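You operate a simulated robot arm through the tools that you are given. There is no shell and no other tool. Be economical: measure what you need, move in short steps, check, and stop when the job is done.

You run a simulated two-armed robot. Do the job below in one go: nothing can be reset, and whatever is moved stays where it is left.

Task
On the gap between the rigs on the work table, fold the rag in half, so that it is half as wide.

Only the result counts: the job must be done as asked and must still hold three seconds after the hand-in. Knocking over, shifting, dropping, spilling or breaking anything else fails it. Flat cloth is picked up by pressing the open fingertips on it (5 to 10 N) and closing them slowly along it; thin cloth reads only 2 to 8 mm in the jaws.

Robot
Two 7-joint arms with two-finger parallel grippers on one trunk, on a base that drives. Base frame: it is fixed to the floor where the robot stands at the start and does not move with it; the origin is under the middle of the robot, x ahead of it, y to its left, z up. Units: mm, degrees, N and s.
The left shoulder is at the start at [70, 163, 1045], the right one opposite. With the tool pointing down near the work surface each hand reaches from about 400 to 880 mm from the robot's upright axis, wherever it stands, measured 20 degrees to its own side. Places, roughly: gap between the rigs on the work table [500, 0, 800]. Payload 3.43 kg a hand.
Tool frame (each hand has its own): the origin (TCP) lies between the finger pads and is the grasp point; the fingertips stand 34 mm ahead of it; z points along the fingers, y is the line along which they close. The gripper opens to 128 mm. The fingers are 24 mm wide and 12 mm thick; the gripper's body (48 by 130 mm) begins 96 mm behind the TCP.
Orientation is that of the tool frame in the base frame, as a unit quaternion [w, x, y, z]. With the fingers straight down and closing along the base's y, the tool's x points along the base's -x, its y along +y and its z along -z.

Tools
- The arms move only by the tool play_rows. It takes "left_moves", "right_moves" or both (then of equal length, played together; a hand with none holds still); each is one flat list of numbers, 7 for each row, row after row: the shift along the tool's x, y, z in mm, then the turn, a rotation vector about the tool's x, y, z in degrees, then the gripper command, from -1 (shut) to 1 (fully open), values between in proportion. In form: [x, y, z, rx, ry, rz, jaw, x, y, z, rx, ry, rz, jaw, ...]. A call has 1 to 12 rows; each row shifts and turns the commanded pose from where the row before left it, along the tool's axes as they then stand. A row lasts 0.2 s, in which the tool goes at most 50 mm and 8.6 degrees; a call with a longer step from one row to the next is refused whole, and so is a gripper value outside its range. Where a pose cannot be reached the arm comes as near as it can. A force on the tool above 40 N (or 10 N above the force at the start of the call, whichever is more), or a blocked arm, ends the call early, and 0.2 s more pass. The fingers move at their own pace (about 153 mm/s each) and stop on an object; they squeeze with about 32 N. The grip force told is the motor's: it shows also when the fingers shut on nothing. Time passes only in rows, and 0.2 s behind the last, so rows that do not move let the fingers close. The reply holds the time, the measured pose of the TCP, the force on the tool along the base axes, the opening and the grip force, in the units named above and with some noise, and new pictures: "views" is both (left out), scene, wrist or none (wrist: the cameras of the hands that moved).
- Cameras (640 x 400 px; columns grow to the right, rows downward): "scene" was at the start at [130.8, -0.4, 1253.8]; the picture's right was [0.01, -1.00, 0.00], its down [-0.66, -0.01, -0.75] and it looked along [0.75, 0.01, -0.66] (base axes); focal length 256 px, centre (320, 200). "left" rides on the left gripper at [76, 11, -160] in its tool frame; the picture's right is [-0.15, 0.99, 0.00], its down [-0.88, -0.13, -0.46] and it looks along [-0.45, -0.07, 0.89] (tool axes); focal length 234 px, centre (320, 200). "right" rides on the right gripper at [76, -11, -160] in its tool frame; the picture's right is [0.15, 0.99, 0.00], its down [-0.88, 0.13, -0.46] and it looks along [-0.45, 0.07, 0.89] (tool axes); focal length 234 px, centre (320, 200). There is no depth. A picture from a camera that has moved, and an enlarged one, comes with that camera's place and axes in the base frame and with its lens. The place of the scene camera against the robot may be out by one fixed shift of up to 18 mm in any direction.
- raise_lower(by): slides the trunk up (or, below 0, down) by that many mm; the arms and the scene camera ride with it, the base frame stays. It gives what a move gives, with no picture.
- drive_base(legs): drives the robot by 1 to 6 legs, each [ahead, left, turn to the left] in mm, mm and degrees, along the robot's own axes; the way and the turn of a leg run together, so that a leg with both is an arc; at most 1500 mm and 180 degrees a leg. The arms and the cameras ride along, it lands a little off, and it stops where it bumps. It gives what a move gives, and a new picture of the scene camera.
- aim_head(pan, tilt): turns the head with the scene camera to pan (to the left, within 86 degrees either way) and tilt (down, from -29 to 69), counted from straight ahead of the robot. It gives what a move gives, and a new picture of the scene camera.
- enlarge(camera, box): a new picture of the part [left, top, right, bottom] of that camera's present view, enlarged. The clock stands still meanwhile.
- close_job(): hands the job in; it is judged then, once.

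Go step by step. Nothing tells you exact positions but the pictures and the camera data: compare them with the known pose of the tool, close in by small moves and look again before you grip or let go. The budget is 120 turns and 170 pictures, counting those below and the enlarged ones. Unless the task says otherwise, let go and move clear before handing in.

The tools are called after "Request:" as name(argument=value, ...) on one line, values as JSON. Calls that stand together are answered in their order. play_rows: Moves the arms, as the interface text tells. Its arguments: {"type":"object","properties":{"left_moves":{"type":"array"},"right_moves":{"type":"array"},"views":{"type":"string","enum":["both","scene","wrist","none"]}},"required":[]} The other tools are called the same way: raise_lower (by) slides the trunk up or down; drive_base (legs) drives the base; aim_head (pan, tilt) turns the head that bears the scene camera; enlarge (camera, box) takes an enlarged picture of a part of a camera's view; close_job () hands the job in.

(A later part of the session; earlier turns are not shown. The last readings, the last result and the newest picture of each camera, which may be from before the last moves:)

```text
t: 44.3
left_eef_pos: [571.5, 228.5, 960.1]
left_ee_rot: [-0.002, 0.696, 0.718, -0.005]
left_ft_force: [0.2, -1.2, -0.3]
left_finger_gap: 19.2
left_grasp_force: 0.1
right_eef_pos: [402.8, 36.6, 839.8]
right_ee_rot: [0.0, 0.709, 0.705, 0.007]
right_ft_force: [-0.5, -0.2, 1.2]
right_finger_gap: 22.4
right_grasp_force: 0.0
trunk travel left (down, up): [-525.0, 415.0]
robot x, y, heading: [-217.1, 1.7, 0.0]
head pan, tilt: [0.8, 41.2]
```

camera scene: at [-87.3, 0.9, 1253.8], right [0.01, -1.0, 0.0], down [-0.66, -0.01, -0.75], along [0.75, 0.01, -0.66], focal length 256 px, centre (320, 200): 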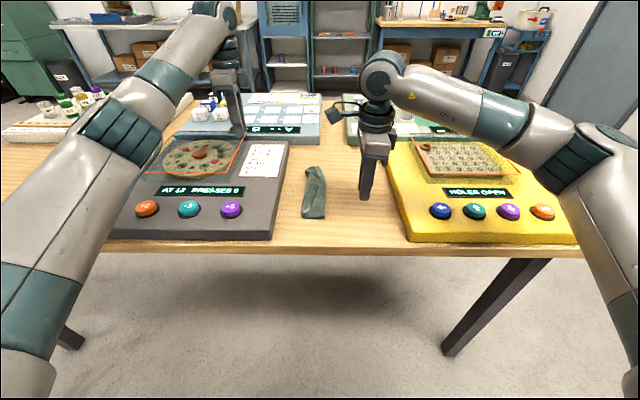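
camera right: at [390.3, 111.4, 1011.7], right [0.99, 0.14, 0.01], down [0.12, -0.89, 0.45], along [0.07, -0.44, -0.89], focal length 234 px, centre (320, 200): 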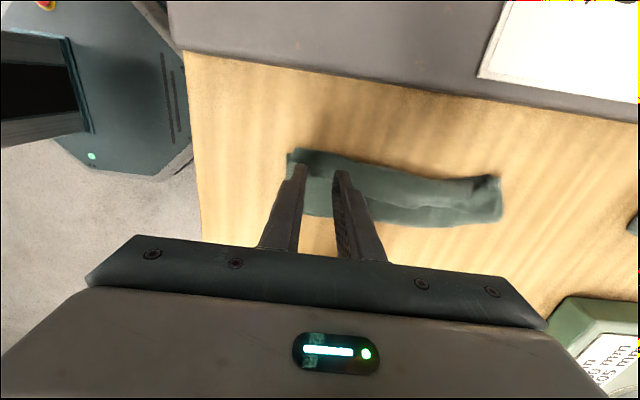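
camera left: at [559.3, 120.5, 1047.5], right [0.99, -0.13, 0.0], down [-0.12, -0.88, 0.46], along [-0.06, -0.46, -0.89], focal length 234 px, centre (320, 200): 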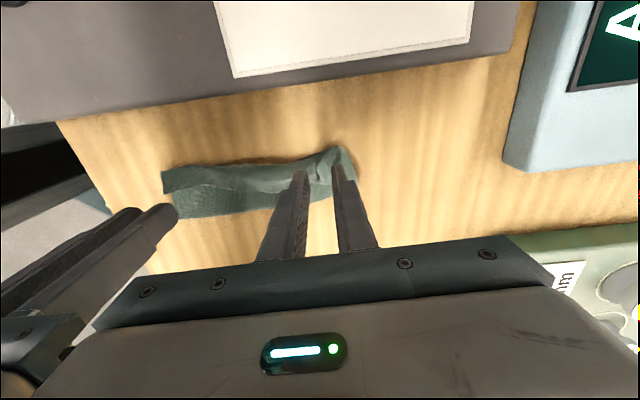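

Request:
play_rows(right_moves=[0, 0, 1.5, 0, 0, 0, -0.65, 0, 0, 1, 0, 0, 0, -0.65], views="none")

```text
t: 44.9
left_eef_pos: [570.8, 227.7, 959.6]
left_ee_rot: [-0.002, 0.696, 0.718, -0.005]
left_ft_force: [0.3, -0.1, -0.1]
left_finger_gap: 19.3
left_grasp_force: 0.1
right_eef_pos: [402.9, 37.2, 839.0]
right_ee_rot: [0.001, 0.709, 0.705, 0.009]
right_ft_force: [0.0, 0.0, 3.1]
right_finger_gap: 22.3
right_grasp_force: 0.1
trunk travel left (down, up): [-525.0, 415.0]
robot x, y, heading: [-219.6, 0.5, 0.1]
head pan, tilt: [0.8, 41.2]
```

Request:
play_rows(right_moves=[0, 0, 0.7, 0, 0, 0, -0.66, 0, 0, 0, 0, 0, 0, -0.7, 0, 0, 0, 0, 0, 0, -0.74, 0, 0, 0, 0, 0, 0, -0.78, 0, 0, 0, 0, 0, 0, -0.82, 0, 0, 0, 0, 0, 0, -0.86, 0, 0, 0, 0, 0, 0, -0.9, 0, 0, 0, 0, 0, 0, -0.95, 0, 0, 0, 0, 0, 0, -1, 0, 0, 0, 0, 0, 0, -1], views="none")

Request:
enlarge(camera="right", box=[240, 100, 440, 225])

```text
t: 47.1
left_eef_pos: [571.4, 229.2, 959.9]
left_ee_rot: [-0.003, 0.696, 0.718, -0.005]
left_ft_force: [0.4, -0.2, 0.0]
left_finger_gap: 19.4
left_grasp_force: 0.1
right_eef_pos: [402.3, 36.9, 838.2]
right_ee_rot: [0.0, 0.709, 0.705, 0.009]
right_ft_force: [-1.0, -0.9, 6.9]
right_finger_gap: 2.4
right_grasp_force: 32.3
trunk travel left (down, up): [-525.0, 415.0]
robot x, y, heading: [-218.4, -2.8, -0.0]
head pan, tilt: [0.8, 41.2]
```

```text
3.20 times, centred on (340, 162) of right
camera zoom: at [389.8, 110.6, 997.2], right [0.99, 0.14, 0.01], down [0.12, -0.89, 0.45], along [0.08, -0.44, -0.89], focal length 749 px, centre (256, 320)
```

zoom: 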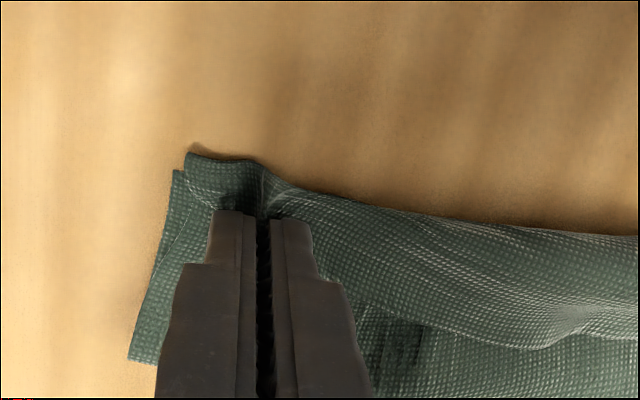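

Gripped at 2.4 mm. I'll lift gently, moving slightly right, to see whether only the strip comes up.

Request:
play_rows(right_moves=[-2, 0, -8, 0, 0, 0, -1, -3, 0, -8, 0, 0, 0, -1, -3, 0, -8, 0, 0, 0, -1, -3, 0, -8, 0, 0, 0, -1, -3, 0, -8, 0, 0, 0, -1], views="wrist")

Request:
enlarge(camera="scene", box=[280, 150, 380, 230])

```text
t: 48.3
left_eef_pos: [571.4, 227.9, 958.0]
left_ee_rot: [-0.002, 0.696, 0.718, -0.005]
left_ft_force: [-0.7, -0.3, 0.2]
left_finger_gap: 19.4
left_grasp_force: 0.0
right_eef_pos: [402.4, 22.7, 877.2]
right_ee_rot: [0.001, 0.71, 0.705, 0.007]
right_ft_force: [0.2, 0.0, -0.2]
right_finger_gap: 1.9
right_grasp_force: 32.1
trunk travel left (down, up): [-525.0, 415.0]
robot x, y, heading: [-217.0, -2.2, 0.0]
head pan, tilt: [0.8, 41.2]
camera right: at [390.0, 96.3, 1036.5], right [0.99, 0.14, 0.01], down [0.12, -0.89, 0.45], along [0.07, -0.44, -0.89], focal length 234 px, centre (320, 200)
```

right: 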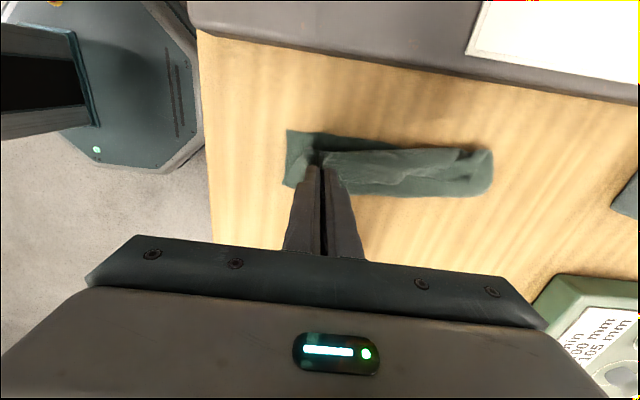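

```text
5.00 times, centred on (330, 190) of scene
camera zoom: at [-87.4, -0.6, 1253.8], right [0.01, -1.0, 0.0], down [-0.66, -0.01, -0.75], along [0.75, 0.01, -0.66], focal length 1282 px, centre (270, 250)
```

zoom: 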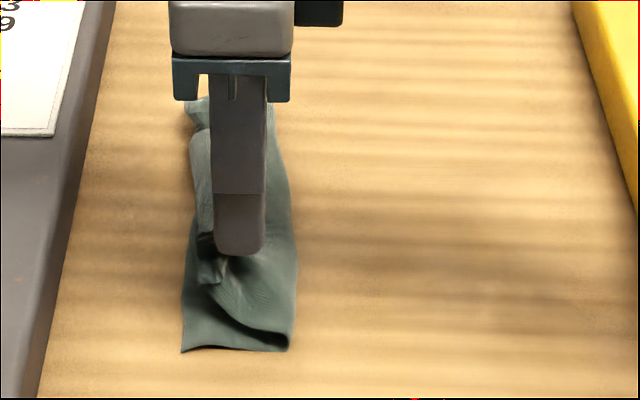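

The strip is coming up with the upper layer. I'll unroll it to vertical above the true midline (y≈−20), then look.

Request:
play_rows(right_moves=[-8, 0, -5, 0, 0, 0, -1, -9, 0, -5, 0, 0, 0, -1, -9, 0, -4, 0, 0, 0, -1, -9, 0, -4, 0, 0, 0, -1, -9, 0, 0, 0, 0, 0, -1], views="wrist")

Request:
enlarge(camera="scene", box=[280, 150, 380, 230])

```text
t: 49.5
left_eef_pos: [571.7, 228.2, 960.2]
left_ee_rot: [-0.002, 0.696, 0.718, -0.005]
left_ft_force: [-0.3, -0.1, -0.2]
left_finger_gap: 19.2
left_grasp_force: 0.0
right_eef_pos: [401.3, -22.6, 895.0]
right_ee_rot: [0.0, 0.709, 0.705, 0.008]
right_ft_force: [0.0, -0.5, -0.4]
right_finger_gap: 2.0
right_grasp_force: 32.1
trunk travel left (down, up): [-525.0, 415.0]
robot x, y, heading: [-218.9, 0.5, -0.1]
head pan, tilt: [0.8, 41.2]
camera right: at [389.5, 51.4, 1054.4], right [0.99, 0.14, 0.01], down [0.12, -0.89, 0.45], along [0.08, -0.44, -0.89], focal length 234 px, centre (320, 200)
```

right: 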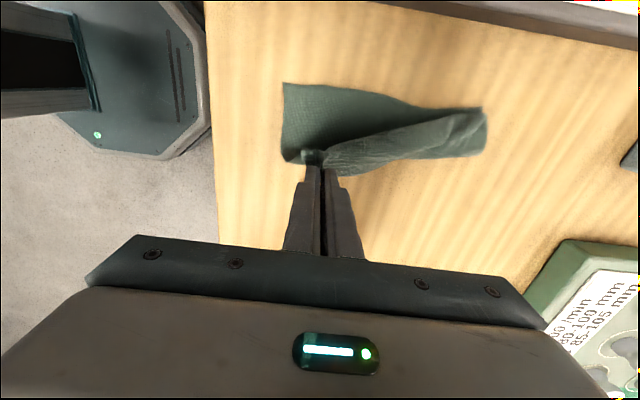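

```text
5.00 times, centred on (330, 190) of scene
camera zoom: at [-87.3, -0.9, 1253.8], right [0.01, -1.0, 0.0], down [-0.66, -0.01, -0.75], along [0.75, 0.01, -0.66], focal length 1282 px, centre (270, 250)
```

zoom: 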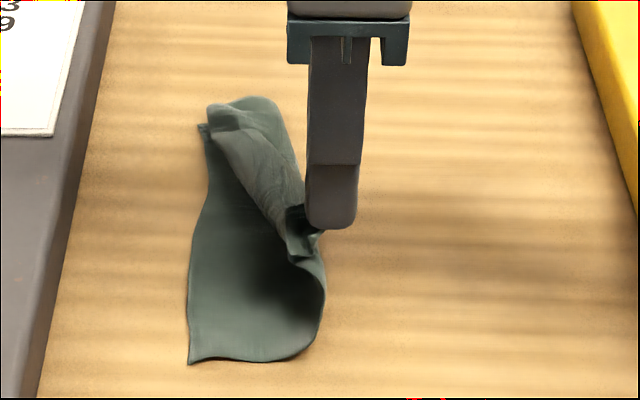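

The near half is unrolled, but the grip again holds ~20 mm of edge pointing the wrong way. I'll lay this corner out flat to the right, do the same for the far corner, and refold with a much smaller bite.

Request:
play_rows(right_moves=[-12, 0, 2, 0, 0, 0, -1, -12, 0, 6, 0, 0, 0, -1, -12, 0, 10, 0, 0, 0, -1, -12, 0, 12, 0, 0, 0, -1, -12, 0, 12, 0, 0, 0, -1, -4, 0, 10, 0, 0, 0, -1, 0, 0, 0, 0, 0, 0, -0.85, 0, 0, 0, 0, 0, 0, -0.7, 0, 0, -10, 0, 0, 0, -0.7, 0, 0, -30, 0, 0, 0, -0.7, 0, 0, -30, 0, 0, 0, -0.7, -30, 0, 0, 0, 0, 0, -0.7], views="wrist")

Request:
enlarge(camera="scene", box=[280, 150, 380, 230])

```text
t: 52.1
left_eef_pos: [571.7, 227.6, 959.2]
left_ee_rot: [-0.004, 0.696, 0.718, -0.004]
left_ft_force: [-0.2, -0.1, -0.1]
left_finger_gap: 19.1
left_grasp_force: 0.0
right_eef_pos: [401.0, -117.7, 910.1]
right_ee_rot: [0.001, 0.709, 0.705, 0.009]
right_ft_force: [-0.4, -0.6, -0.1]
right_finger_gap: 19.0
right_grasp_force: 0.0
trunk travel left (down, up): [-525.0, 415.0]
robot x, y, heading: [-217.0, -2.1, -0.0]
head pan, tilt: [0.8, 41.2]
camera right: at [388.4, -44.1, 1070.5], right [0.99, 0.14, 0.01], down [0.12, -0.89, 0.45], along [0.07, -0.44, -0.89], focal length 234 px, centre (320, 200)
```

right: 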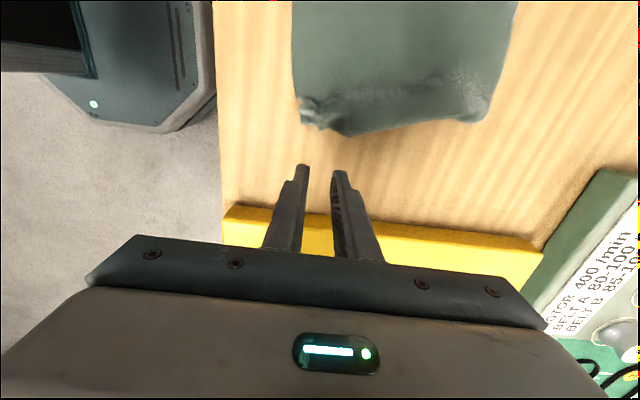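

```text
5.00 times, centred on (330, 190) of scene
camera zoom: at [-87.4, -2.6, 1253.8], right [0.01, -1.0, 0.0], down [-0.66, -0.01, -0.75], along [0.75, 0.01, -0.66], focal length 1282 px, centre (270, 250)
```

zoom: 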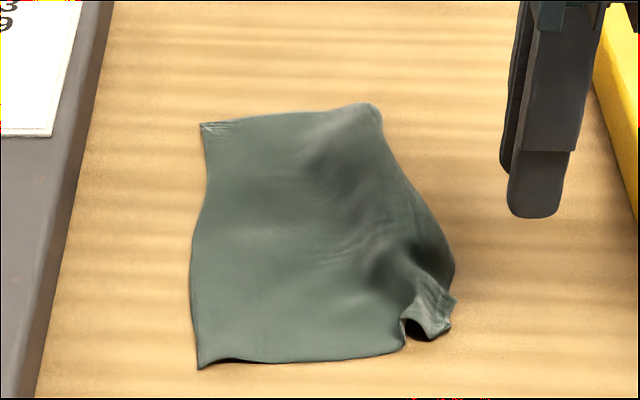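

The cloth sprang almost fully open. I'll look closer at the right edge.

Request:
enlarge(camera="right", box=[260, 0, 540, 175])

```text
2.29 times, centred on (400, 88) of right
camera zoom: at [388.4, -44.1, 1070.5], right [0.99, 0.14, 0.01], down [0.12, -0.89, 0.45], along [0.07, -0.44, -0.89], focal length 535 px, centre (137, 457)
```

zoom: 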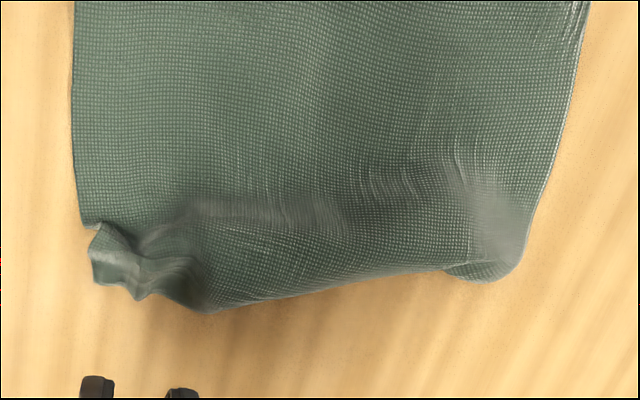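

The far stretch of the right edge is tucked under by ~27 mm. I'll use the left hand to lift and relay that part, with the right hand moved clear.

Request:
play_rows(left_moves=[-39, -2, 0, 0, 0, 0, -0.65, -39, -2, 8, 0, 0, 0, -0.65, -39, -2, 12, 0, 0, 0, -0.65, -39, -2, 12, 0, 0, 0, -0.65, -39, -2, 15, 0, 0, 0, -0.65, -39, -3, 15, 0, 0, 0, -0.65, -39, -3, 15, 0, 0, 0, -0.65], right_moves=[-20, 0, -10, 0, 0, 0, -0.7, -20, 0, -10, 0, 0, 0, -0.7, -20, 0, -10, 0, 0, 0, -0.7, -20, 0, -10, 0, 0, 0, -0.7, -20, 0, 0, 0, 0, 0, -0.7, -20, 0, 0, 0, 0, 0, -0.7, -20, 0, 0, 0, 0, 0, -0.7])

Request:
enlarge(camera="left", box=[180, 80, 420, 230])

```text
t: 53.7
left_eef_pos: [558.9, -44.4, 883.3]
left_ee_rot: [-0.003, 0.697, 0.717, -0.003]
left_ft_force: [-0.2, -0.3, -0.5]
left_finger_gap: 22.4
left_grasp_force: 0.0
right_eef_pos: [398.5, -259.9, 950.6]
right_ee_rot: [0.001, 0.71, 0.704, 0.009]
right_ft_force: [-0.5, 0.2, 0.3]
right_finger_gap: 19.3
right_grasp_force: 0.0
trunk travel left (down, up): [-525.0, 415.0]
robot x, y, heading: [-218.9, 2.9, -0.2]
head pan, tilt: [0.8, 41.2]
camera scene: at [-88.7, -3.3, 1253.9], right [0.01, -1.0, 0.0], down [-0.66, -0.01, -0.75], along [0.75, 0.01, -0.66], focal length 256 px, centre (320, 200)
camera right: at [386.3, -186.4, 1109.9], right [0.99, 0.14, 0.02], down [0.12, -0.89, 0.45], along [0.08, -0.44, -0.89], focal length 234 px, centre (320, 200)
camera left: at [569.4, 31.3, 1043.9], right [0.99, -0.12, -0.01], down [-0.1, -0.88, 0.46], along [-0.06, -0.45, -0.89], focal length 234 px, centre (320, 200)
```

scene: 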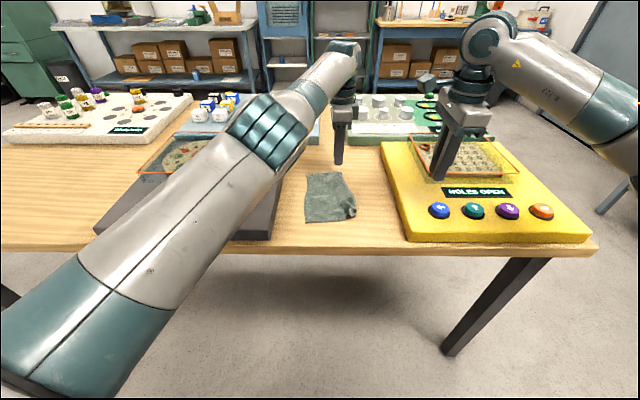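
right: 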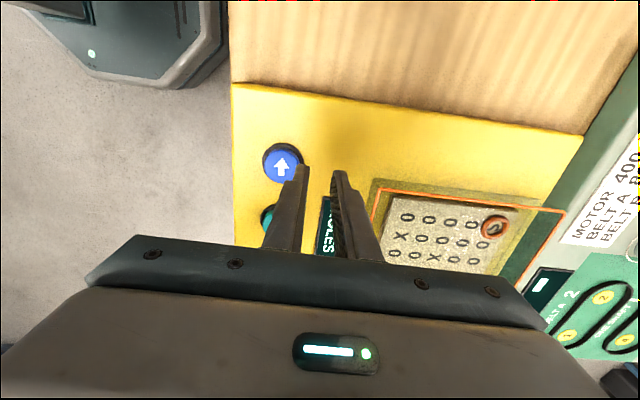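
left: 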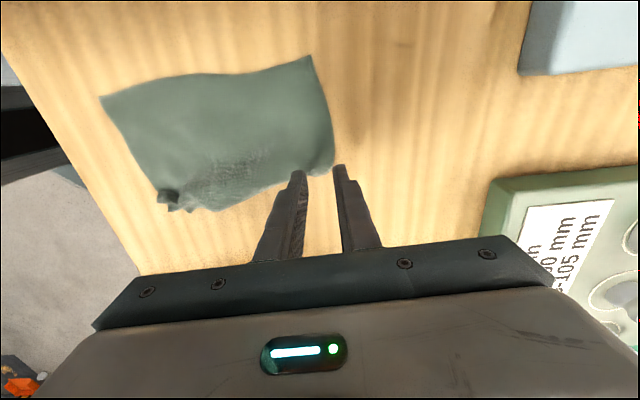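

```text
2.67 times, centred on (300, 155) of left
camera zoom: at [569.4, 31.3, 1043.9], right [0.99, -0.12, -0.01], down [-0.1, -0.88, 0.46], along [-0.06, -0.45, -0.89], focal length 624 px, centre (373, 320)
```

zoom: 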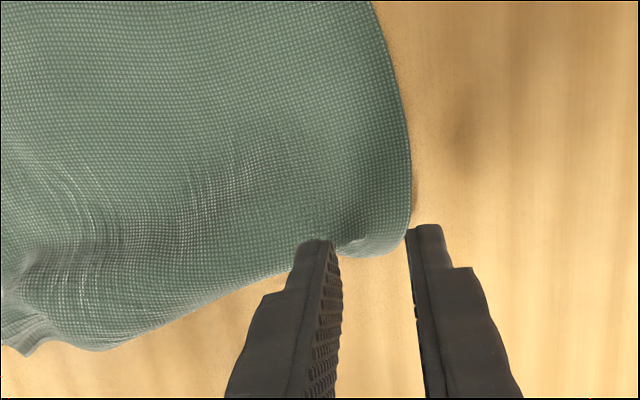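

Request:
play_rows(left_moves=[-2, -5, 15, 0, 0, 0, -0.65, -2, -5, 15, 0, 0, 0, -0.65, 0, 0, 6, 0, 0, 0, -0.65, 0, 0, 5, 0, 0, 0, -0.65, 0, 0, 3, 0, 0, 0, -0.65, 0, 0, 2, 0, 0, 0, -0.65], views="wrist")

```text
t: 55.1
left_eef_pos: [551.8, -49.1, 836.9]
left_ee_rot: [-0.002, 0.696, 0.718, -0.005]
left_ft_force: [-0.1, 0.2, 1.2]
left_finger_gap: 22.2
left_grasp_force: 0.1
right_eef_pos: [400.1, -257.3, 949.8]
right_ee_rot: [0.001, 0.71, 0.704, 0.008]
right_ft_force: [-0.8, 0.0, 0.3]
right_finger_gap: 19.0
right_grasp_force: 0.0
trunk travel left (down, up): [-525.0, 415.0]
robot x, y, heading: [-218.5, 2.2, 0.0]
head pan, tilt: [0.8, 41.2]
camera left: at [563.0, 27.4, 997.0], right [0.99, -0.12, -0.01], down [-0.1, -0.88, 0.46], along [-0.06, -0.46, -0.89], focal length 234 px, centre (320, 200)
```

left: 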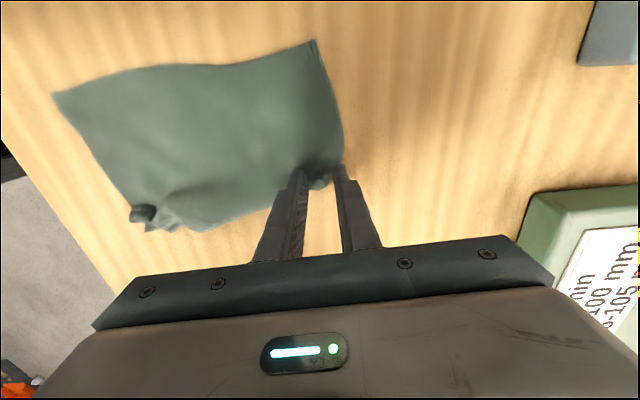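

Request:
play_rows(left_moves=[0, 0, 1.5, 0, 0, 0, -0.65, 0, 0, 1, 0, 0, 0, -0.65, 0, 0, 0, 0, 0, 0, -0.7, 0, 0, 0, 0, 0, 0, -0.75, 0, 0, 0, 0, 0, 0, -0.8, 0, 0, 0, 0, 0, 0, -0.85, 0, 0, 0, 0, 0, 0, -0.9, 0, 0, 0, 0, 0, 0, -0.95, 0, 0, 0, 0, 0, 0, -1, 0, 0, 0, 0, 0, 0, -1], views="wrist")

```text
t: 57.3
left_eef_pos: [552.3, -49.0, 836.0]
left_ee_rot: [-0.002, 0.696, 0.718, -0.005]
left_ft_force: [-0.1, -0.1, 8.4]
left_finger_gap: 2.0
left_grasp_force: 31.8
right_eef_pos: [398.1, -257.6, 951.8]
right_ee_rot: [0.002, 0.71, 0.704, 0.008]
right_ft_force: [-0.5, -0.3, 0.3]
right_finger_gap: 19.4
right_grasp_force: 0.2
trunk travel left (down, up): [-525.0, 415.0]
robot x, y, heading: [-217.0, -0.6, -0.1]
head pan, tilt: [0.8, 41.2]
camera left: at [562.0, 27.5, 995.4], right [0.99, -0.12, -0.01], down [-0.1, -0.88, 0.46], along [-0.06, -0.46, -0.89], focal length 234 px, centre (320, 200)
```

left: 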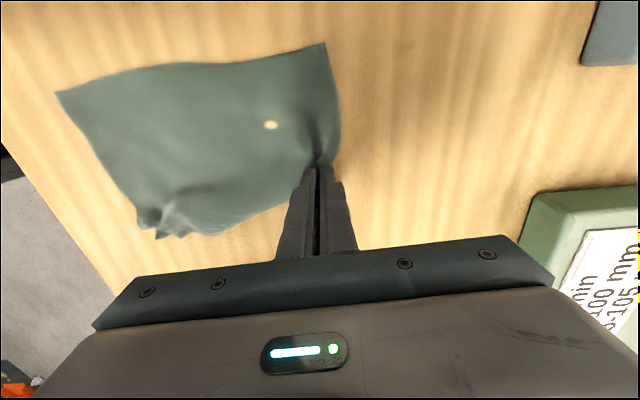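

Request:
play_rows(left_moves=[0, 0, -12, 0, 0, 0, -1, -4, 0, -14, 0, 0, 0, -1, -8, 0, -14, 0, 0, 0, -1, -8, 0, -10, 0, 0, 0, -1, 0, 0, 0, 0, 0, 0, -1, 0, 0, 0, 0, 0, 0, -1], views="wrist")

Request:
enlarge(camera="scene", box=[280, 150, 380, 230])

```text
t: 58.7
left_eef_pos: [549.6, -67.2, 885.2]
left_ee_rot: [-0.002, 0.696, 0.718, -0.005]
left_ft_force: [-0.2, 0.2, -0.1]
left_finger_gap: 1.9
left_grasp_force: 32.0
left hand out of reach, approached as far as the arm can: row 4
right_eef_pos: [399.2, -256.9, 949.6]
right_ee_rot: [0.001, 0.71, 0.704, 0.008]
right_ft_force: [-0.7, 0.1, 0.1]
right_finger_gap: 19.1
right_grasp_force: 0.1
trunk travel left (down, up): [-525.0, 415.0]
robot x, y, heading: [-219.6, 1.5, -0.1]
head pan, tilt: [0.8, 41.2]
camera left: at [559.7, 9.7, 1044.4], right [0.99, -0.12, -0.01], down [-0.1, -0.88, 0.46], along [-0.06, -0.46, -0.89], focal length 234 px, centre (320, 200)
```

left: 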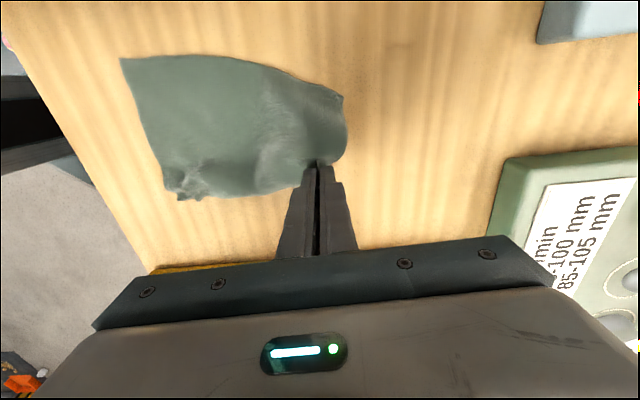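

```text
5.00 times, centred on (330, 190) of scene
camera zoom: at [-87.5, -0.7, 1253.8], right [0.01, -1.0, 0.0], down [-0.66, -0.01, -0.75], along [0.75, 0.01, -0.66], focal length 1282 px, centre (270, 250)
```

zoom: 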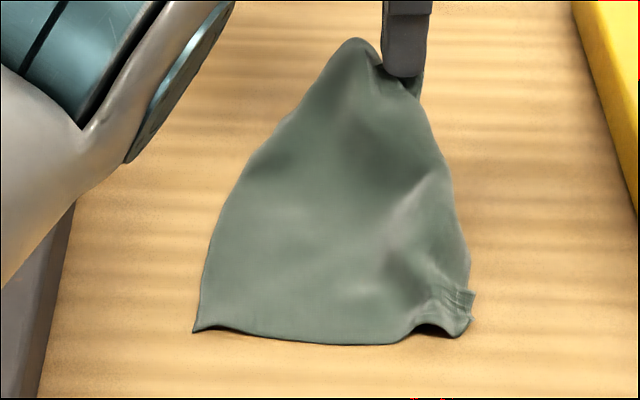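

Request:
play_rows(left_moves=[2, 0, 8, 0, 0, 0, -1, 3, 0, 10, 0, 0, 0, -1, 4, 0, 10, 0, 0, 0, -1, 4, 0, 10, 0, 0, 0, -1, 2, 0, 6, 0, 0, 0, -1, 0, 0, 0, 0, 0, 0, -0.85, 0, 0, 0, 0, 0, 0, -0.7, 0, 0, -10, 0, 0, 0, -0.7, 0, 0, -30, 0, 0, 0, -0.7, 30, 0, -10, 0, 0, 0, -0.7, 45, 0, 0, 0, 0, 0, -0.7, 45, 0, 0, 0, 0, 0, -0.7], views="wrist")

Request:
enlarge(camera="scene", box=[280, 150, 380, 230])

```text
t: 61.3
left_eef_pos: [545.0, 68.1, 888.2]
left_ee_rot: [-0.002, 0.696, 0.718, -0.005]
left_ft_force: [0.0, -0.1, 0.5]
left_finger_gap: 19.1
left_grasp_force: 0.0
right_eef_pos: [399.4, -256.6, 949.8]
right_ee_rot: [0.001, 0.71, 0.705, 0.007]
right_ft_force: [-0.4, 0.2, 0.2]
right_finger_gap: 19.1
right_grasp_force: 0.1
trunk travel left (down, up): [-525.0, 415.0]
robot x, y, heading: [-219.2, -0.7, -0.2]
head pan, tilt: [0.8, 41.2]
camera left: at [555.8, 145.3, 1048.7], right [0.99, -0.12, -0.01], down [-0.1, -0.88, 0.46], along [-0.06, -0.46, -0.89], focal length 234 px, centre (320, 200)
```

left: 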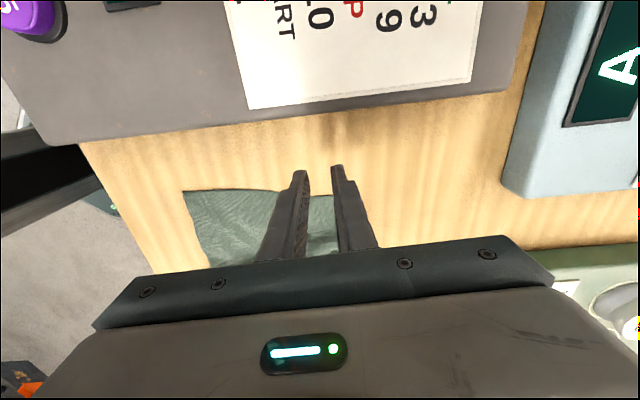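

```text
5.00 times, centred on (330, 190) of scene
camera zoom: at [-87.4, 0.7, 1253.8], right [0.01, -1.0, 0.0], down [-0.66, -0.01, -0.75], along [0.75, 0.01, -0.66], focal length 1282 px, centre (270, 250)
```

zoom: 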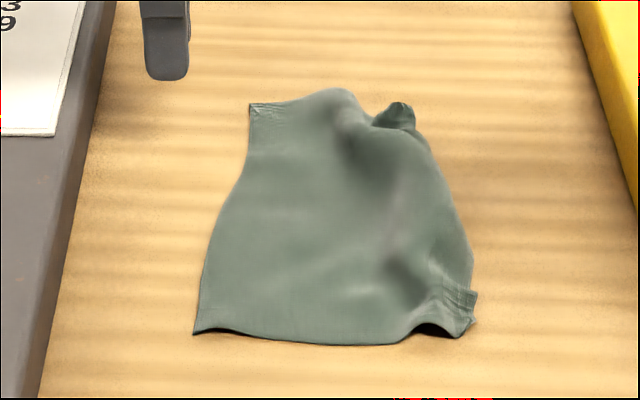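

New plan that avoids the tail problem: pinch the cloth along its midline at both ends, lift it so both halves hang together, and lay it down sideways. I'll turn both hands back to close along y.

Request:
play_rows(left_moves=[0, 0, -20, 0, 0, -8.2, -0.6, 0, 0, -20, 0, 0, -8.2, -0.6, 0, 0, -20, 0, 0, -8.2, -0.6, 0, 0, 0, 0, 0, -8.2, -0.6, 0, 0, 0, 0, 0, -8.2, -0.6, 0, 0, 0, 0, 0, -8.2, -0.6, 0, 0, 0, 0, 0, -8.2, -0.6, 0, 0, 0, 0, 0, -8.2, -0.6, 0, 0, 0, 0, 0, -8.2, -0.6, 0, 0, 0, 0, 0, -8.2, -0.6, 0, 0, 0, 0, 0, -8.2, -0.6], right_moves=[0, 0, 0, 0, 0, -8.2, -0.6, 0, 0, 0, 0, 0, -8.2, -0.6, 0, 0, 0, 0, 0, -8.2, -0.6, 0, 0, 0, 0, 0, -8.2, -0.6, 0, 0, 0, 0, 0, -8.2, -0.6, 0, 0, 0, 0, 0, -8.2, -0.6, 0, 0, 0, 0, 0, -8.2, -0.6, 0, 0, 0, 0, 0, -8.2, -0.6, 0, 0, 0, 0, 0, -8.2, -0.6, 0, 0, 0, 0, 0, -8.2, -0.6, 0, 0, 0, 0, 0, -8.2, -0.6], views="scene")

```text
t: 63.7
left_eef_pos: [545.4, 66.5, 951.1]
left_ee_rot: [-0.005, -0.019, 1.0, -0.002]
left_ft_force: [0.0, 0.1, 0.4]
left_finger_gap: 25.8
left_grasp_force: 0.0
right_eef_pos: [400.6, -257.7, 950.4]
right_ee_rot: [0.006, 0.001, 1.0, 0.006]
right_ft_force: [-0.6, -0.8, -0.7]
right_finger_gap: 25.7
right_grasp_force: 0.1
trunk travel left (down, up): [-525.0, 415.0]
robot x, y, heading: [-217.2, -1.0, 0.1]
head pan, tilt: [0.8, 41.2]
camera scene: at [-87.4, -0.6, 1253.8], right [0.01, -1.0, 0.0], down [-0.66, -0.01, -0.75], along [0.75, 0.01, -0.66], focal length 256 px, centre (320, 200)
```

scene: 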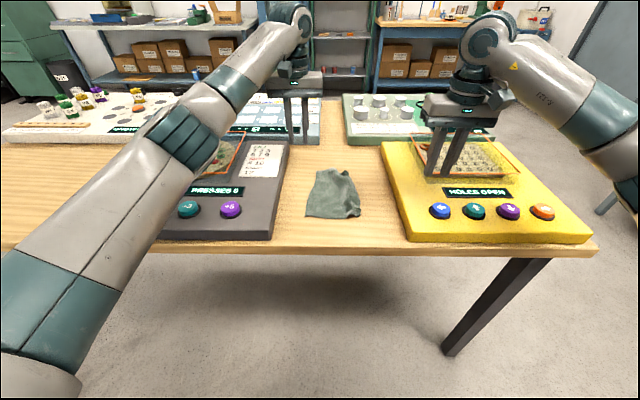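

Request:
play_rows(left_moves=[0, 20, 0, 0, 0, 0, -0.6, 0, 20, 0, 0, 0, 0, -0.6, 0, 20, 0, 0, 0, 0, -0.6, 0, 20, 0, 0, 0, 0, -0.6, 0, 20, 0, 0, 0, 0, -0.6], right_moves=[-20, 35, 4, 0, 0, 0, -0.6, -20, 35, 4, 0, 0, 0, -0.6, -20, 35, 4, 0, 0, 0, -0.6, -20, 35, 4, 0, 0, 0, -0.6, -20, 35, 4, 0, 0, 0, -0.6], views="wrist")

Request:
enlarge(camera="right", box=[240, 0, 560, 200])

```text
t: 64.9
left_eef_pos: [542.8, 171.0, 948.7]
left_ee_rot: [-0.006, -0.017, 1.0, -0.003]
left_ft_force: [0.0, 0.6, 0.6]
left_finger_gap: 25.9
left_grasp_force: 0.1
right_eef_pos: [500.6, -79.0, 934.0]
right_ee_rot: [0.007, 0.001, 1.0, 0.005]
right_ft_force: [0.0, 0.5, 0.2]
right_finger_gap: 25.5
right_grasp_force: 0.0
trunk travel left (down, up): [-525.0, 415.0]
robot x, y, heading: [-216.0, 1.8, 0.0]
head pan, tilt: [0.8, 41.2]
camera right: at [423.8, -92.4, 1091.7], right [-0.14, 0.99, 0.01], down [0.88, 0.12, 0.47], along [0.46, 0.07, -0.88], focal length 234 px, centre (320, 200)
camera left: at [467.9, 180.0, 1108.9], right [0.11, 0.99, -0.01], down [0.89, -0.1, 0.45], along [0.44, -0.06, -0.89], focal length 234 px, centre (320, 200)
```

right: 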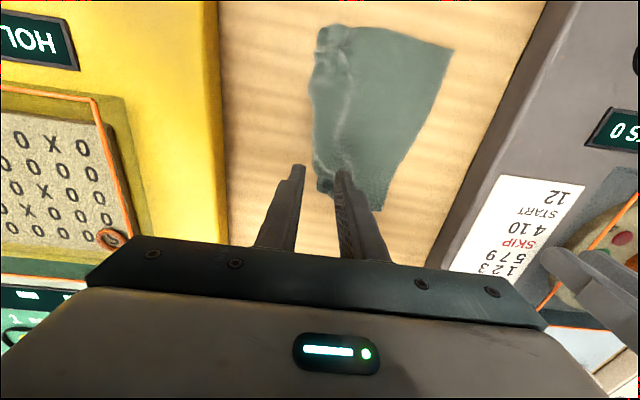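
left: 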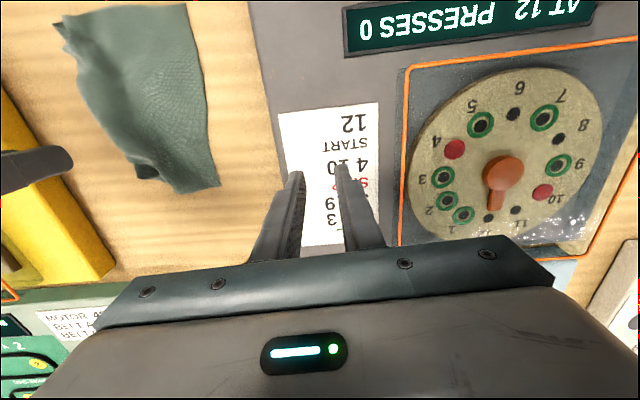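

```text
2.00 times, centred on (400, 100) of right
camera zoom: at [423.8, -92.4, 1091.7], right [-0.14, 0.99, 0.01], down [0.88, 0.12, 0.47], along [0.46, 0.07, -0.88], focal length 468 px, centre (160, 400)
```

zoom: 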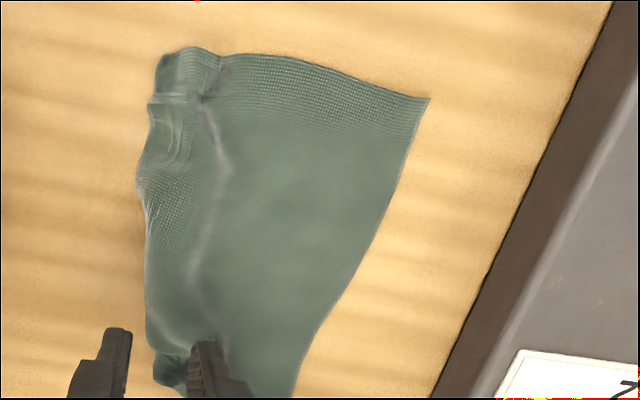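

The far right corner is still bunched (100 mm wide instead of 140). I'll relay it with the right hand, pulling about 40 mm to the right.

Request:
play_rows(right_moves=[-15, 7, 30, 0, 0, 0, -0.6, -15, 7, 30, 0, 0, 0, -0.6, -14, 7, 20, 0, 0, 0, -0.6, 0, 0, 8, 0, 0, 0, -0.6, 0, 0, 5, 0, 0, 0, -0.6, 0, 0, 3, 0, 0, 0, -0.6], views="wrist")

```text
t: 66.3
left_eef_pos: [541.2, 168.5, 949.3]
left_ee_rot: [-0.006, -0.018, 1.0, -0.002]
left_ft_force: [-0.4, 0.6, -0.5]
left_finger_gap: 25.7
left_grasp_force: 0.0
right_eef_pos: [545.0, -60.5, 837.6]
right_ee_rot: [0.005, 0.001, 1.0, 0.005]
right_ft_force: [0.2, 0.2, 1.2]
right_finger_gap: 25.5
right_grasp_force: 0.1
trunk travel left (down, up): [-525.0, 415.0]
robot x, y, heading: [-219.0, -0.2, 0.2]
head pan, tilt: [0.8, 41.2]
camera right: at [468.3, -73.5, 996.0], right [-0.14, 0.99, 0.01], down [0.88, 0.12, 0.47], along [0.46, 0.07, -0.88], focal length 234 px, centre (320, 200)
```

right: 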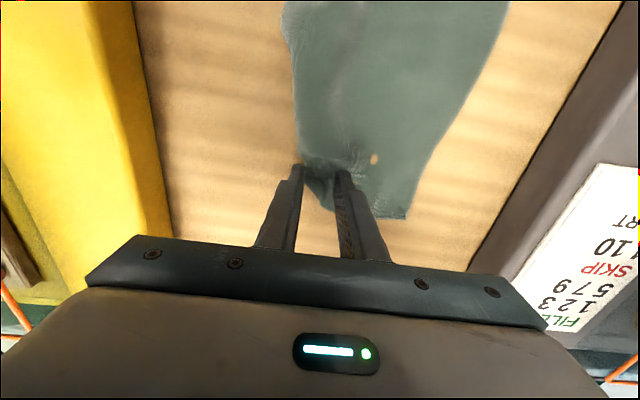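

Request:
play_rows(right_moves=[0, 0, 1.5, 0, 0, 0, -0.62, 0, 0, 1, 0, 0, 0, -0.65, 0, 0, 0, 0, 0, 0, -0.7, 0, 0, 0, 0, 0, 0, -0.75, 0, 0, 0, 0, 0, 0, -0.8, 0, 0, 0, 0, 0, 0, -0.85, 0, 0, 0, 0, 0, 0, -0.9, 0, 0, 0, 0, 0, 0, -0.95, 0, 0, 0, 0, 0, 0, -1, 0, 0, 0, 0, 0, 0, -1], views="none")

Request:
play_rows(right_moves=[0, 0, -12, 0, 0, 0, -1, 0, -6, -12, 0, 0, 0, -1, 0, -12, -12, 0, 0, 0, -1, 0, -14, -8, 0, 0, 0, -1, 0, -14, 0, 0, 0, 0, -1, 0, 0, 0, 0, 0, 0, -1], views="wrist")

Request:
enlarge(camera="scene", box=[280, 150, 380, 230])

```text
t: 68.5
left_eef_pos: [542.6, 168.6, 949.8]
left_ee_rot: [-0.006, -0.017, 1.0, -0.002]
left_ft_force: [-0.3, -0.1, 0.0]
left_finger_gap: 25.6
left_grasp_force: 0.0
right_eef_pos: [545.1, -59.4, 835.2]
right_ee_rot: [0.007, 0.002, 1.0, 0.005]
right_ft_force: [-0.4, 0.7, 2.1]
right_finger_gap: 4.5
right_grasp_force: 32.5
trunk travel left (down, up): [-525.0, 415.0]
robot x, y, heading: [-213.2, 0.1, -0.1]
head pan, tilt: [0.8, 41.2]
```

```text
t: 69.9
left_eef_pos: [540.7, 169.3, 949.5]
left_ee_rot: [-0.005, -0.016, 1.0, -0.002]
left_ft_force: [-0.1, 0.5, 0.1]
left_finger_gap: 25.6
left_grasp_force: 0.1
right_eef_pos: [545.7, -105.8, 879.7]
right_ee_rot: [0.006, 0.002, 1.0, 0.004]
right_ft_force: [-0.4, 0.5, 0.2]
right_finger_gap: 4.3
right_grasp_force: 31.9
trunk travel left (down, up): [-525.0, 415.0]
robot x, y, heading: [-220.5, 2.2, -0.1]
head pan, tilt: [0.8, 41.2]
camera right: at [467.8, -119.0, 1037.4], right [-0.14, 0.99, 0.01], down [0.88, 0.12, 0.47], along [0.46, 0.07, -0.88], focal length 234 px, centre (320, 200)
```

right: 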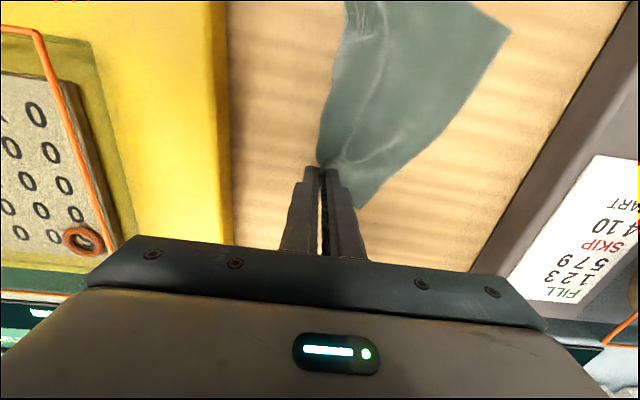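

```text
5.00 times, centred on (330, 190) of scene
camera zoom: at [-87.4, -0.2, 1253.8], right [0.01, -1.0, 0.0], down [-0.66, -0.01, -0.75], along [0.75, 0.01, -0.66], focal length 1282 px, centre (270, 250)
```

zoom: 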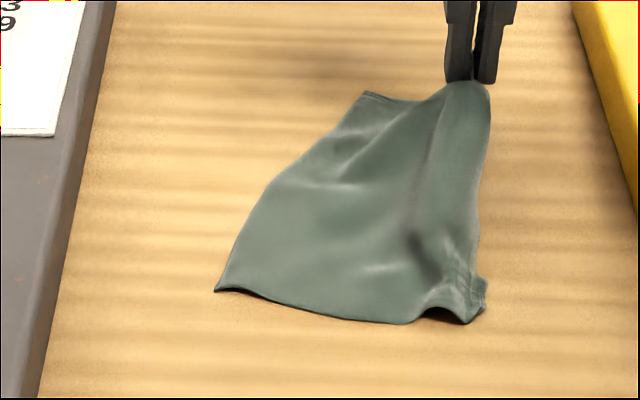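

One-handed pulling just drags the whole cloth. Better plan: grip the clean left edge at both corners, hang the cloth free so the tuck drops out, then lay it down in a fold so that the gripped edge ends up pointing outward. First I'll set this corner down.

Request:
play_rows(right_moves=[0, 2, 10, 0, 0, 0, -1, 0, 6, 12, 0, 0, 0, -1, 0, 6, 12, 0, 0, 0, -1, 0, 4, 8, 0, 0, 0, -1, 0, 0, 0, 0, 0, 0, -0.8, 0, 0, 0, 0, 0, 0, -0.5, 0, 0, -15, 0, 0, 0, -0.5, 0, 0, -30, 0, 0, 0, -0.5, 20, 0, -30, 0, 0, 0, -0.5, 30, 20, -10, 0, 0, 0, -0.6, 30, 20, 0, 0, 0, 0, -0.6], views="wrist")

Request:
enlarge(camera="scene", box=[280, 150, 380, 230])

Request:
enlarge(camera="left", box=[0, 0, 300, 200])

```text
t: 72.3
left_eef_pos: [541.0, 169.3, 950.6]
left_ee_rot: [-0.005, -0.017, 1.0, -0.001]
left_ft_force: [-0.6, 0.1, 0.1]
left_finger_gap: 25.6
left_grasp_force: 0.1
right_eef_pos: [462.4, -48.7, 922.7]
right_ee_rot: [0.006, 0.001, 1.0, 0.004]
right_ft_force: [0.6, 0.4, -0.3]
right_finger_gap: 25.3
right_grasp_force: 0.1
trunk travel left (down, up): [-525.0, 415.0]
robot x, y, heading: [-219.5, 0.2, 0.1]
head pan, tilt: [0.8, 41.2]
camera right: at [385.9, -61.5, 1080.6], right [-0.14, 0.99, 0.01], down [0.88, 0.12, 0.47], along [0.46, 0.07, -0.88], focal length 234 px, centre (320, 200)
```

right: 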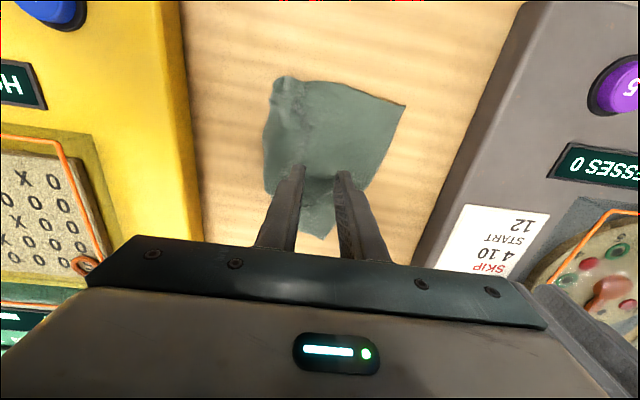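

```text
5.00 times, centred on (330, 190) of scene
camera zoom: at [-87.8, -0.4, 1253.9], right [0.01, -1.0, 0.0], down [-0.66, -0.01, -0.75], along [0.75, 0.01, -0.66], focal length 1282 px, centre (270, 250)
```

zoom: 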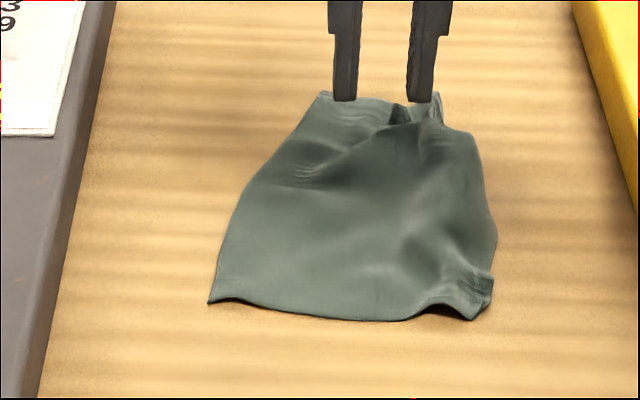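

```text
2.00 times, centred on (150, 100) of left
camera zoom: at [467.2, 178.0, 1109.9], right [0.11, 0.99, -0.01], down [0.89, -0.1, 0.45], along [0.44, -0.05, -0.89], focal length 468 px, centre (660, 400)
```

zoom: 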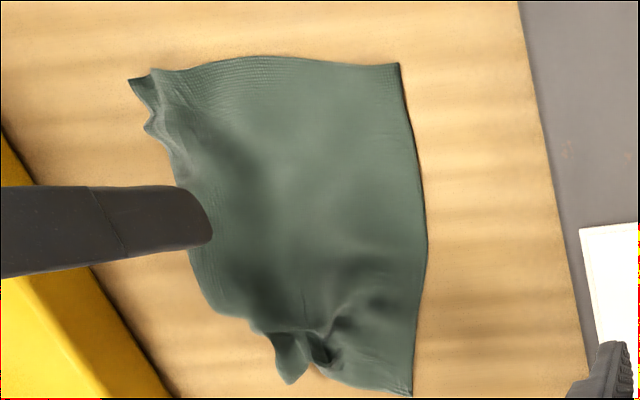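

The left edge is clean, running from about (396,42) to (588,−20). I'll bring the right hand to its near corner and the left hand to its far corner, each yawed to match the edge.

Request:
play_rows(left_moves=[-3, -38, 14, 0, 0, 0, -0.65, -3, -38, 14, 0, 0, 0, -0.65, -3, -38, 14, 0, 0, 0, -0.65, -3, -38, 14, 0, 0, 0, -0.65, -3.4, -38, 14, 0, 0, 0, -0.65, 0, 0, 0, 0, 0, 8, -0.65, 0, 0, 0, 0, 0, 8, -0.65, 0, 0, 0, 0, 0, 8, -0.65], right_moves=[8.8, 15.4, 8, 0, 0, 0, -0.65, 8.8, 15.4, 8, 0, 0, 0, -0.65, 8.8, 15.4, 8, 0, 0, 0, -0.65, 8.8, 15.4, 8, 0, 0, 0, -0.65, 8.8, 15.4, 8, 0, 0, 0, -0.65, 0, 0, 0, 0, 0, 8, -0.65, 0, 0, 0, 0, 0, 0, -0.65, 0, 0, 0, 0, 0, 0, -0.65], views="wrist")

```text
t: 74.1
left_eef_pos: [573.5, 15.5, 877.3]
left_ee_rot: [-0.01, 0.166, 0.986, -0.003]
left_ft_force: [0.3, 0.7, 0.3]
left_finger_gap: 22.5
left_grasp_force: 0.0
right_eef_pos: [436.6, 1.2, 884.1]
right_ee_rot: [0.007, 0.101, 0.995, 0.006]
right_ft_force: [0.3, 0.6, -0.1]
right_finger_gap: 22.4
right_grasp_force: 0.1
trunk travel left (down, up): [-525.0, 415.0]
robot x, y, heading: [-215.6, 2.4, 0.1]
head pan, tilt: [0.8, 41.2]
camera right: at [358.3, 2.8, 1041.9], right [0.06, 1.0, 0.01], down [0.88, -0.06, 0.47], along [0.47, -0.01, -0.88], focal length 234 px, centre (320, 200)
camera left: at [509.4, 51.3, 1037.7], right [0.46, 0.89, -0.01], down [0.8, -0.41, 0.44], along [0.39, -0.21, -0.9], focal length 234 px, centre (320, 200)
```

right: 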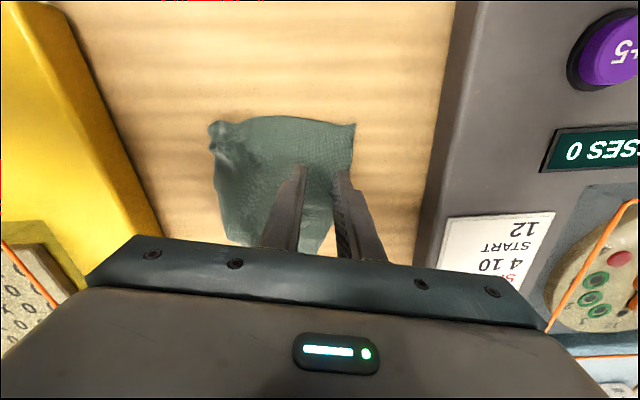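
left: 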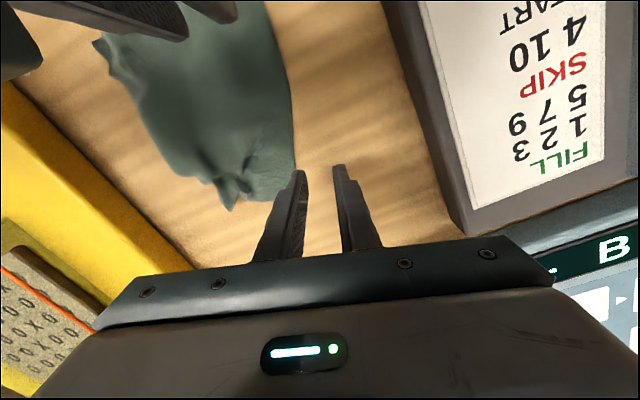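

The arms interfere in that arrangement, so I'll swap: left hand takes the near corner, right hand the far one. First I'll separate them.

Request:
play_rows(right_moves=[-6, -29, -10, 0, 0, 0, -0.65, -6, -29, -10, 0, 0, 0, -0.65, -6, -29, -10, 0, 0, 0, -0.65, -6, -29, -10, 0, 0, -6, -0.65, -6, -29, 0, 0, 0, -6, -0.65], views="none")

Request:
play_rows(left_moves=[0, 25, -10, 0, 0, 0, -0.65, 20, 25, -10, 0, 0, -8, -0.65, 40, 10, 0, 0, 0, -6, -0.65, 40, 0, 0, 0, 0, 0, -0.65, 40, 0, 0, 0, 0, 0, -0.65, 10, 0, 0, 0, 0, 0, -0.65], views="both")

```text
t: 75.3
left_eef_pos: [562.7, -21.3, 879.6]
left_ee_rot: [-0.005, 0.191, 0.982, -0.002]
left_ft_force: [0.2, -0.2, 0.3]
left_finger_gap: 22.1
left_grasp_force: 0.1
right_eef_pos: [432.0, -118.8, 920.1]
right_ee_rot: [0.007, -0.035, 0.999, 0.006]
right_ft_force: [1.0, 0.1, 0.4]
right_finger_gap: 22.5
right_grasp_force: 0.0
trunk travel left (down, up): [-525.0, 415.0]
robot x, y, heading: [-215.9, 1.4, -0.1]
head pan, tilt: [0.8, 41.2]
```

```text
t: 76.7
left_eef_pos: [438.1, 65.6, 901.0]
left_ee_rot: [-0.007, 0.071, 0.997, -0.002]
left_ft_force: [-0.3, 0.1, 0.4]
left_finger_gap: 22.4
left_grasp_force: 0.0
right_eef_pos: [432.0, -119.8, 920.8]
right_ee_rot: [0.007, -0.034, 0.999, 0.005]
right_ft_force: [0.7, 0.1, -0.1]
right_finger_gap: 22.3
right_grasp_force: 0.2
trunk travel left (down, up): [-525.0, 415.0]
robot x, y, heading: [-220.7, -1.6, -0.3]
head pan, tilt: [0.8, 41.2]
camera scene: at [-87.3, -1.1, 1253.8], right [0.01, -1.0, 0.0], down [-0.66, -0.01, -0.75], along [0.75, 0.01, -0.66], focal length 256 px, centre (320, 200)
camera left: at [366.9, 86.8, 1061.2], right [0.28, 0.96, -0.01], down [0.86, -0.25, 0.45], along [0.43, -0.13, -0.89], focal length 234 px, centre (320, 200)
```

scene: 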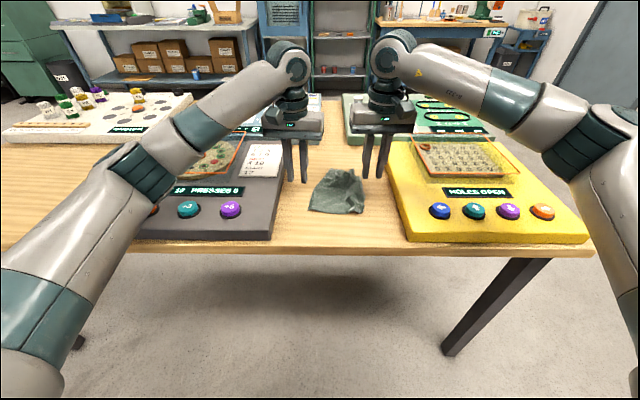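
left: 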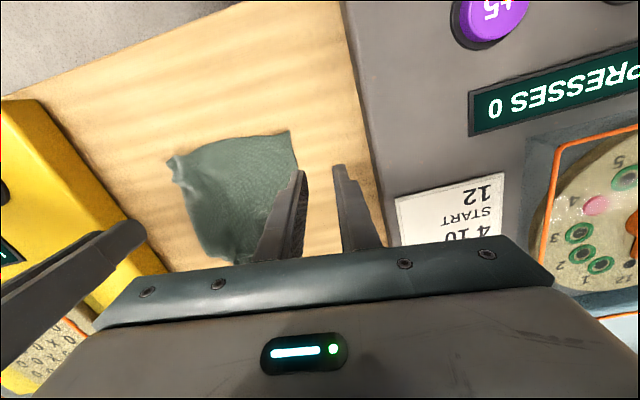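

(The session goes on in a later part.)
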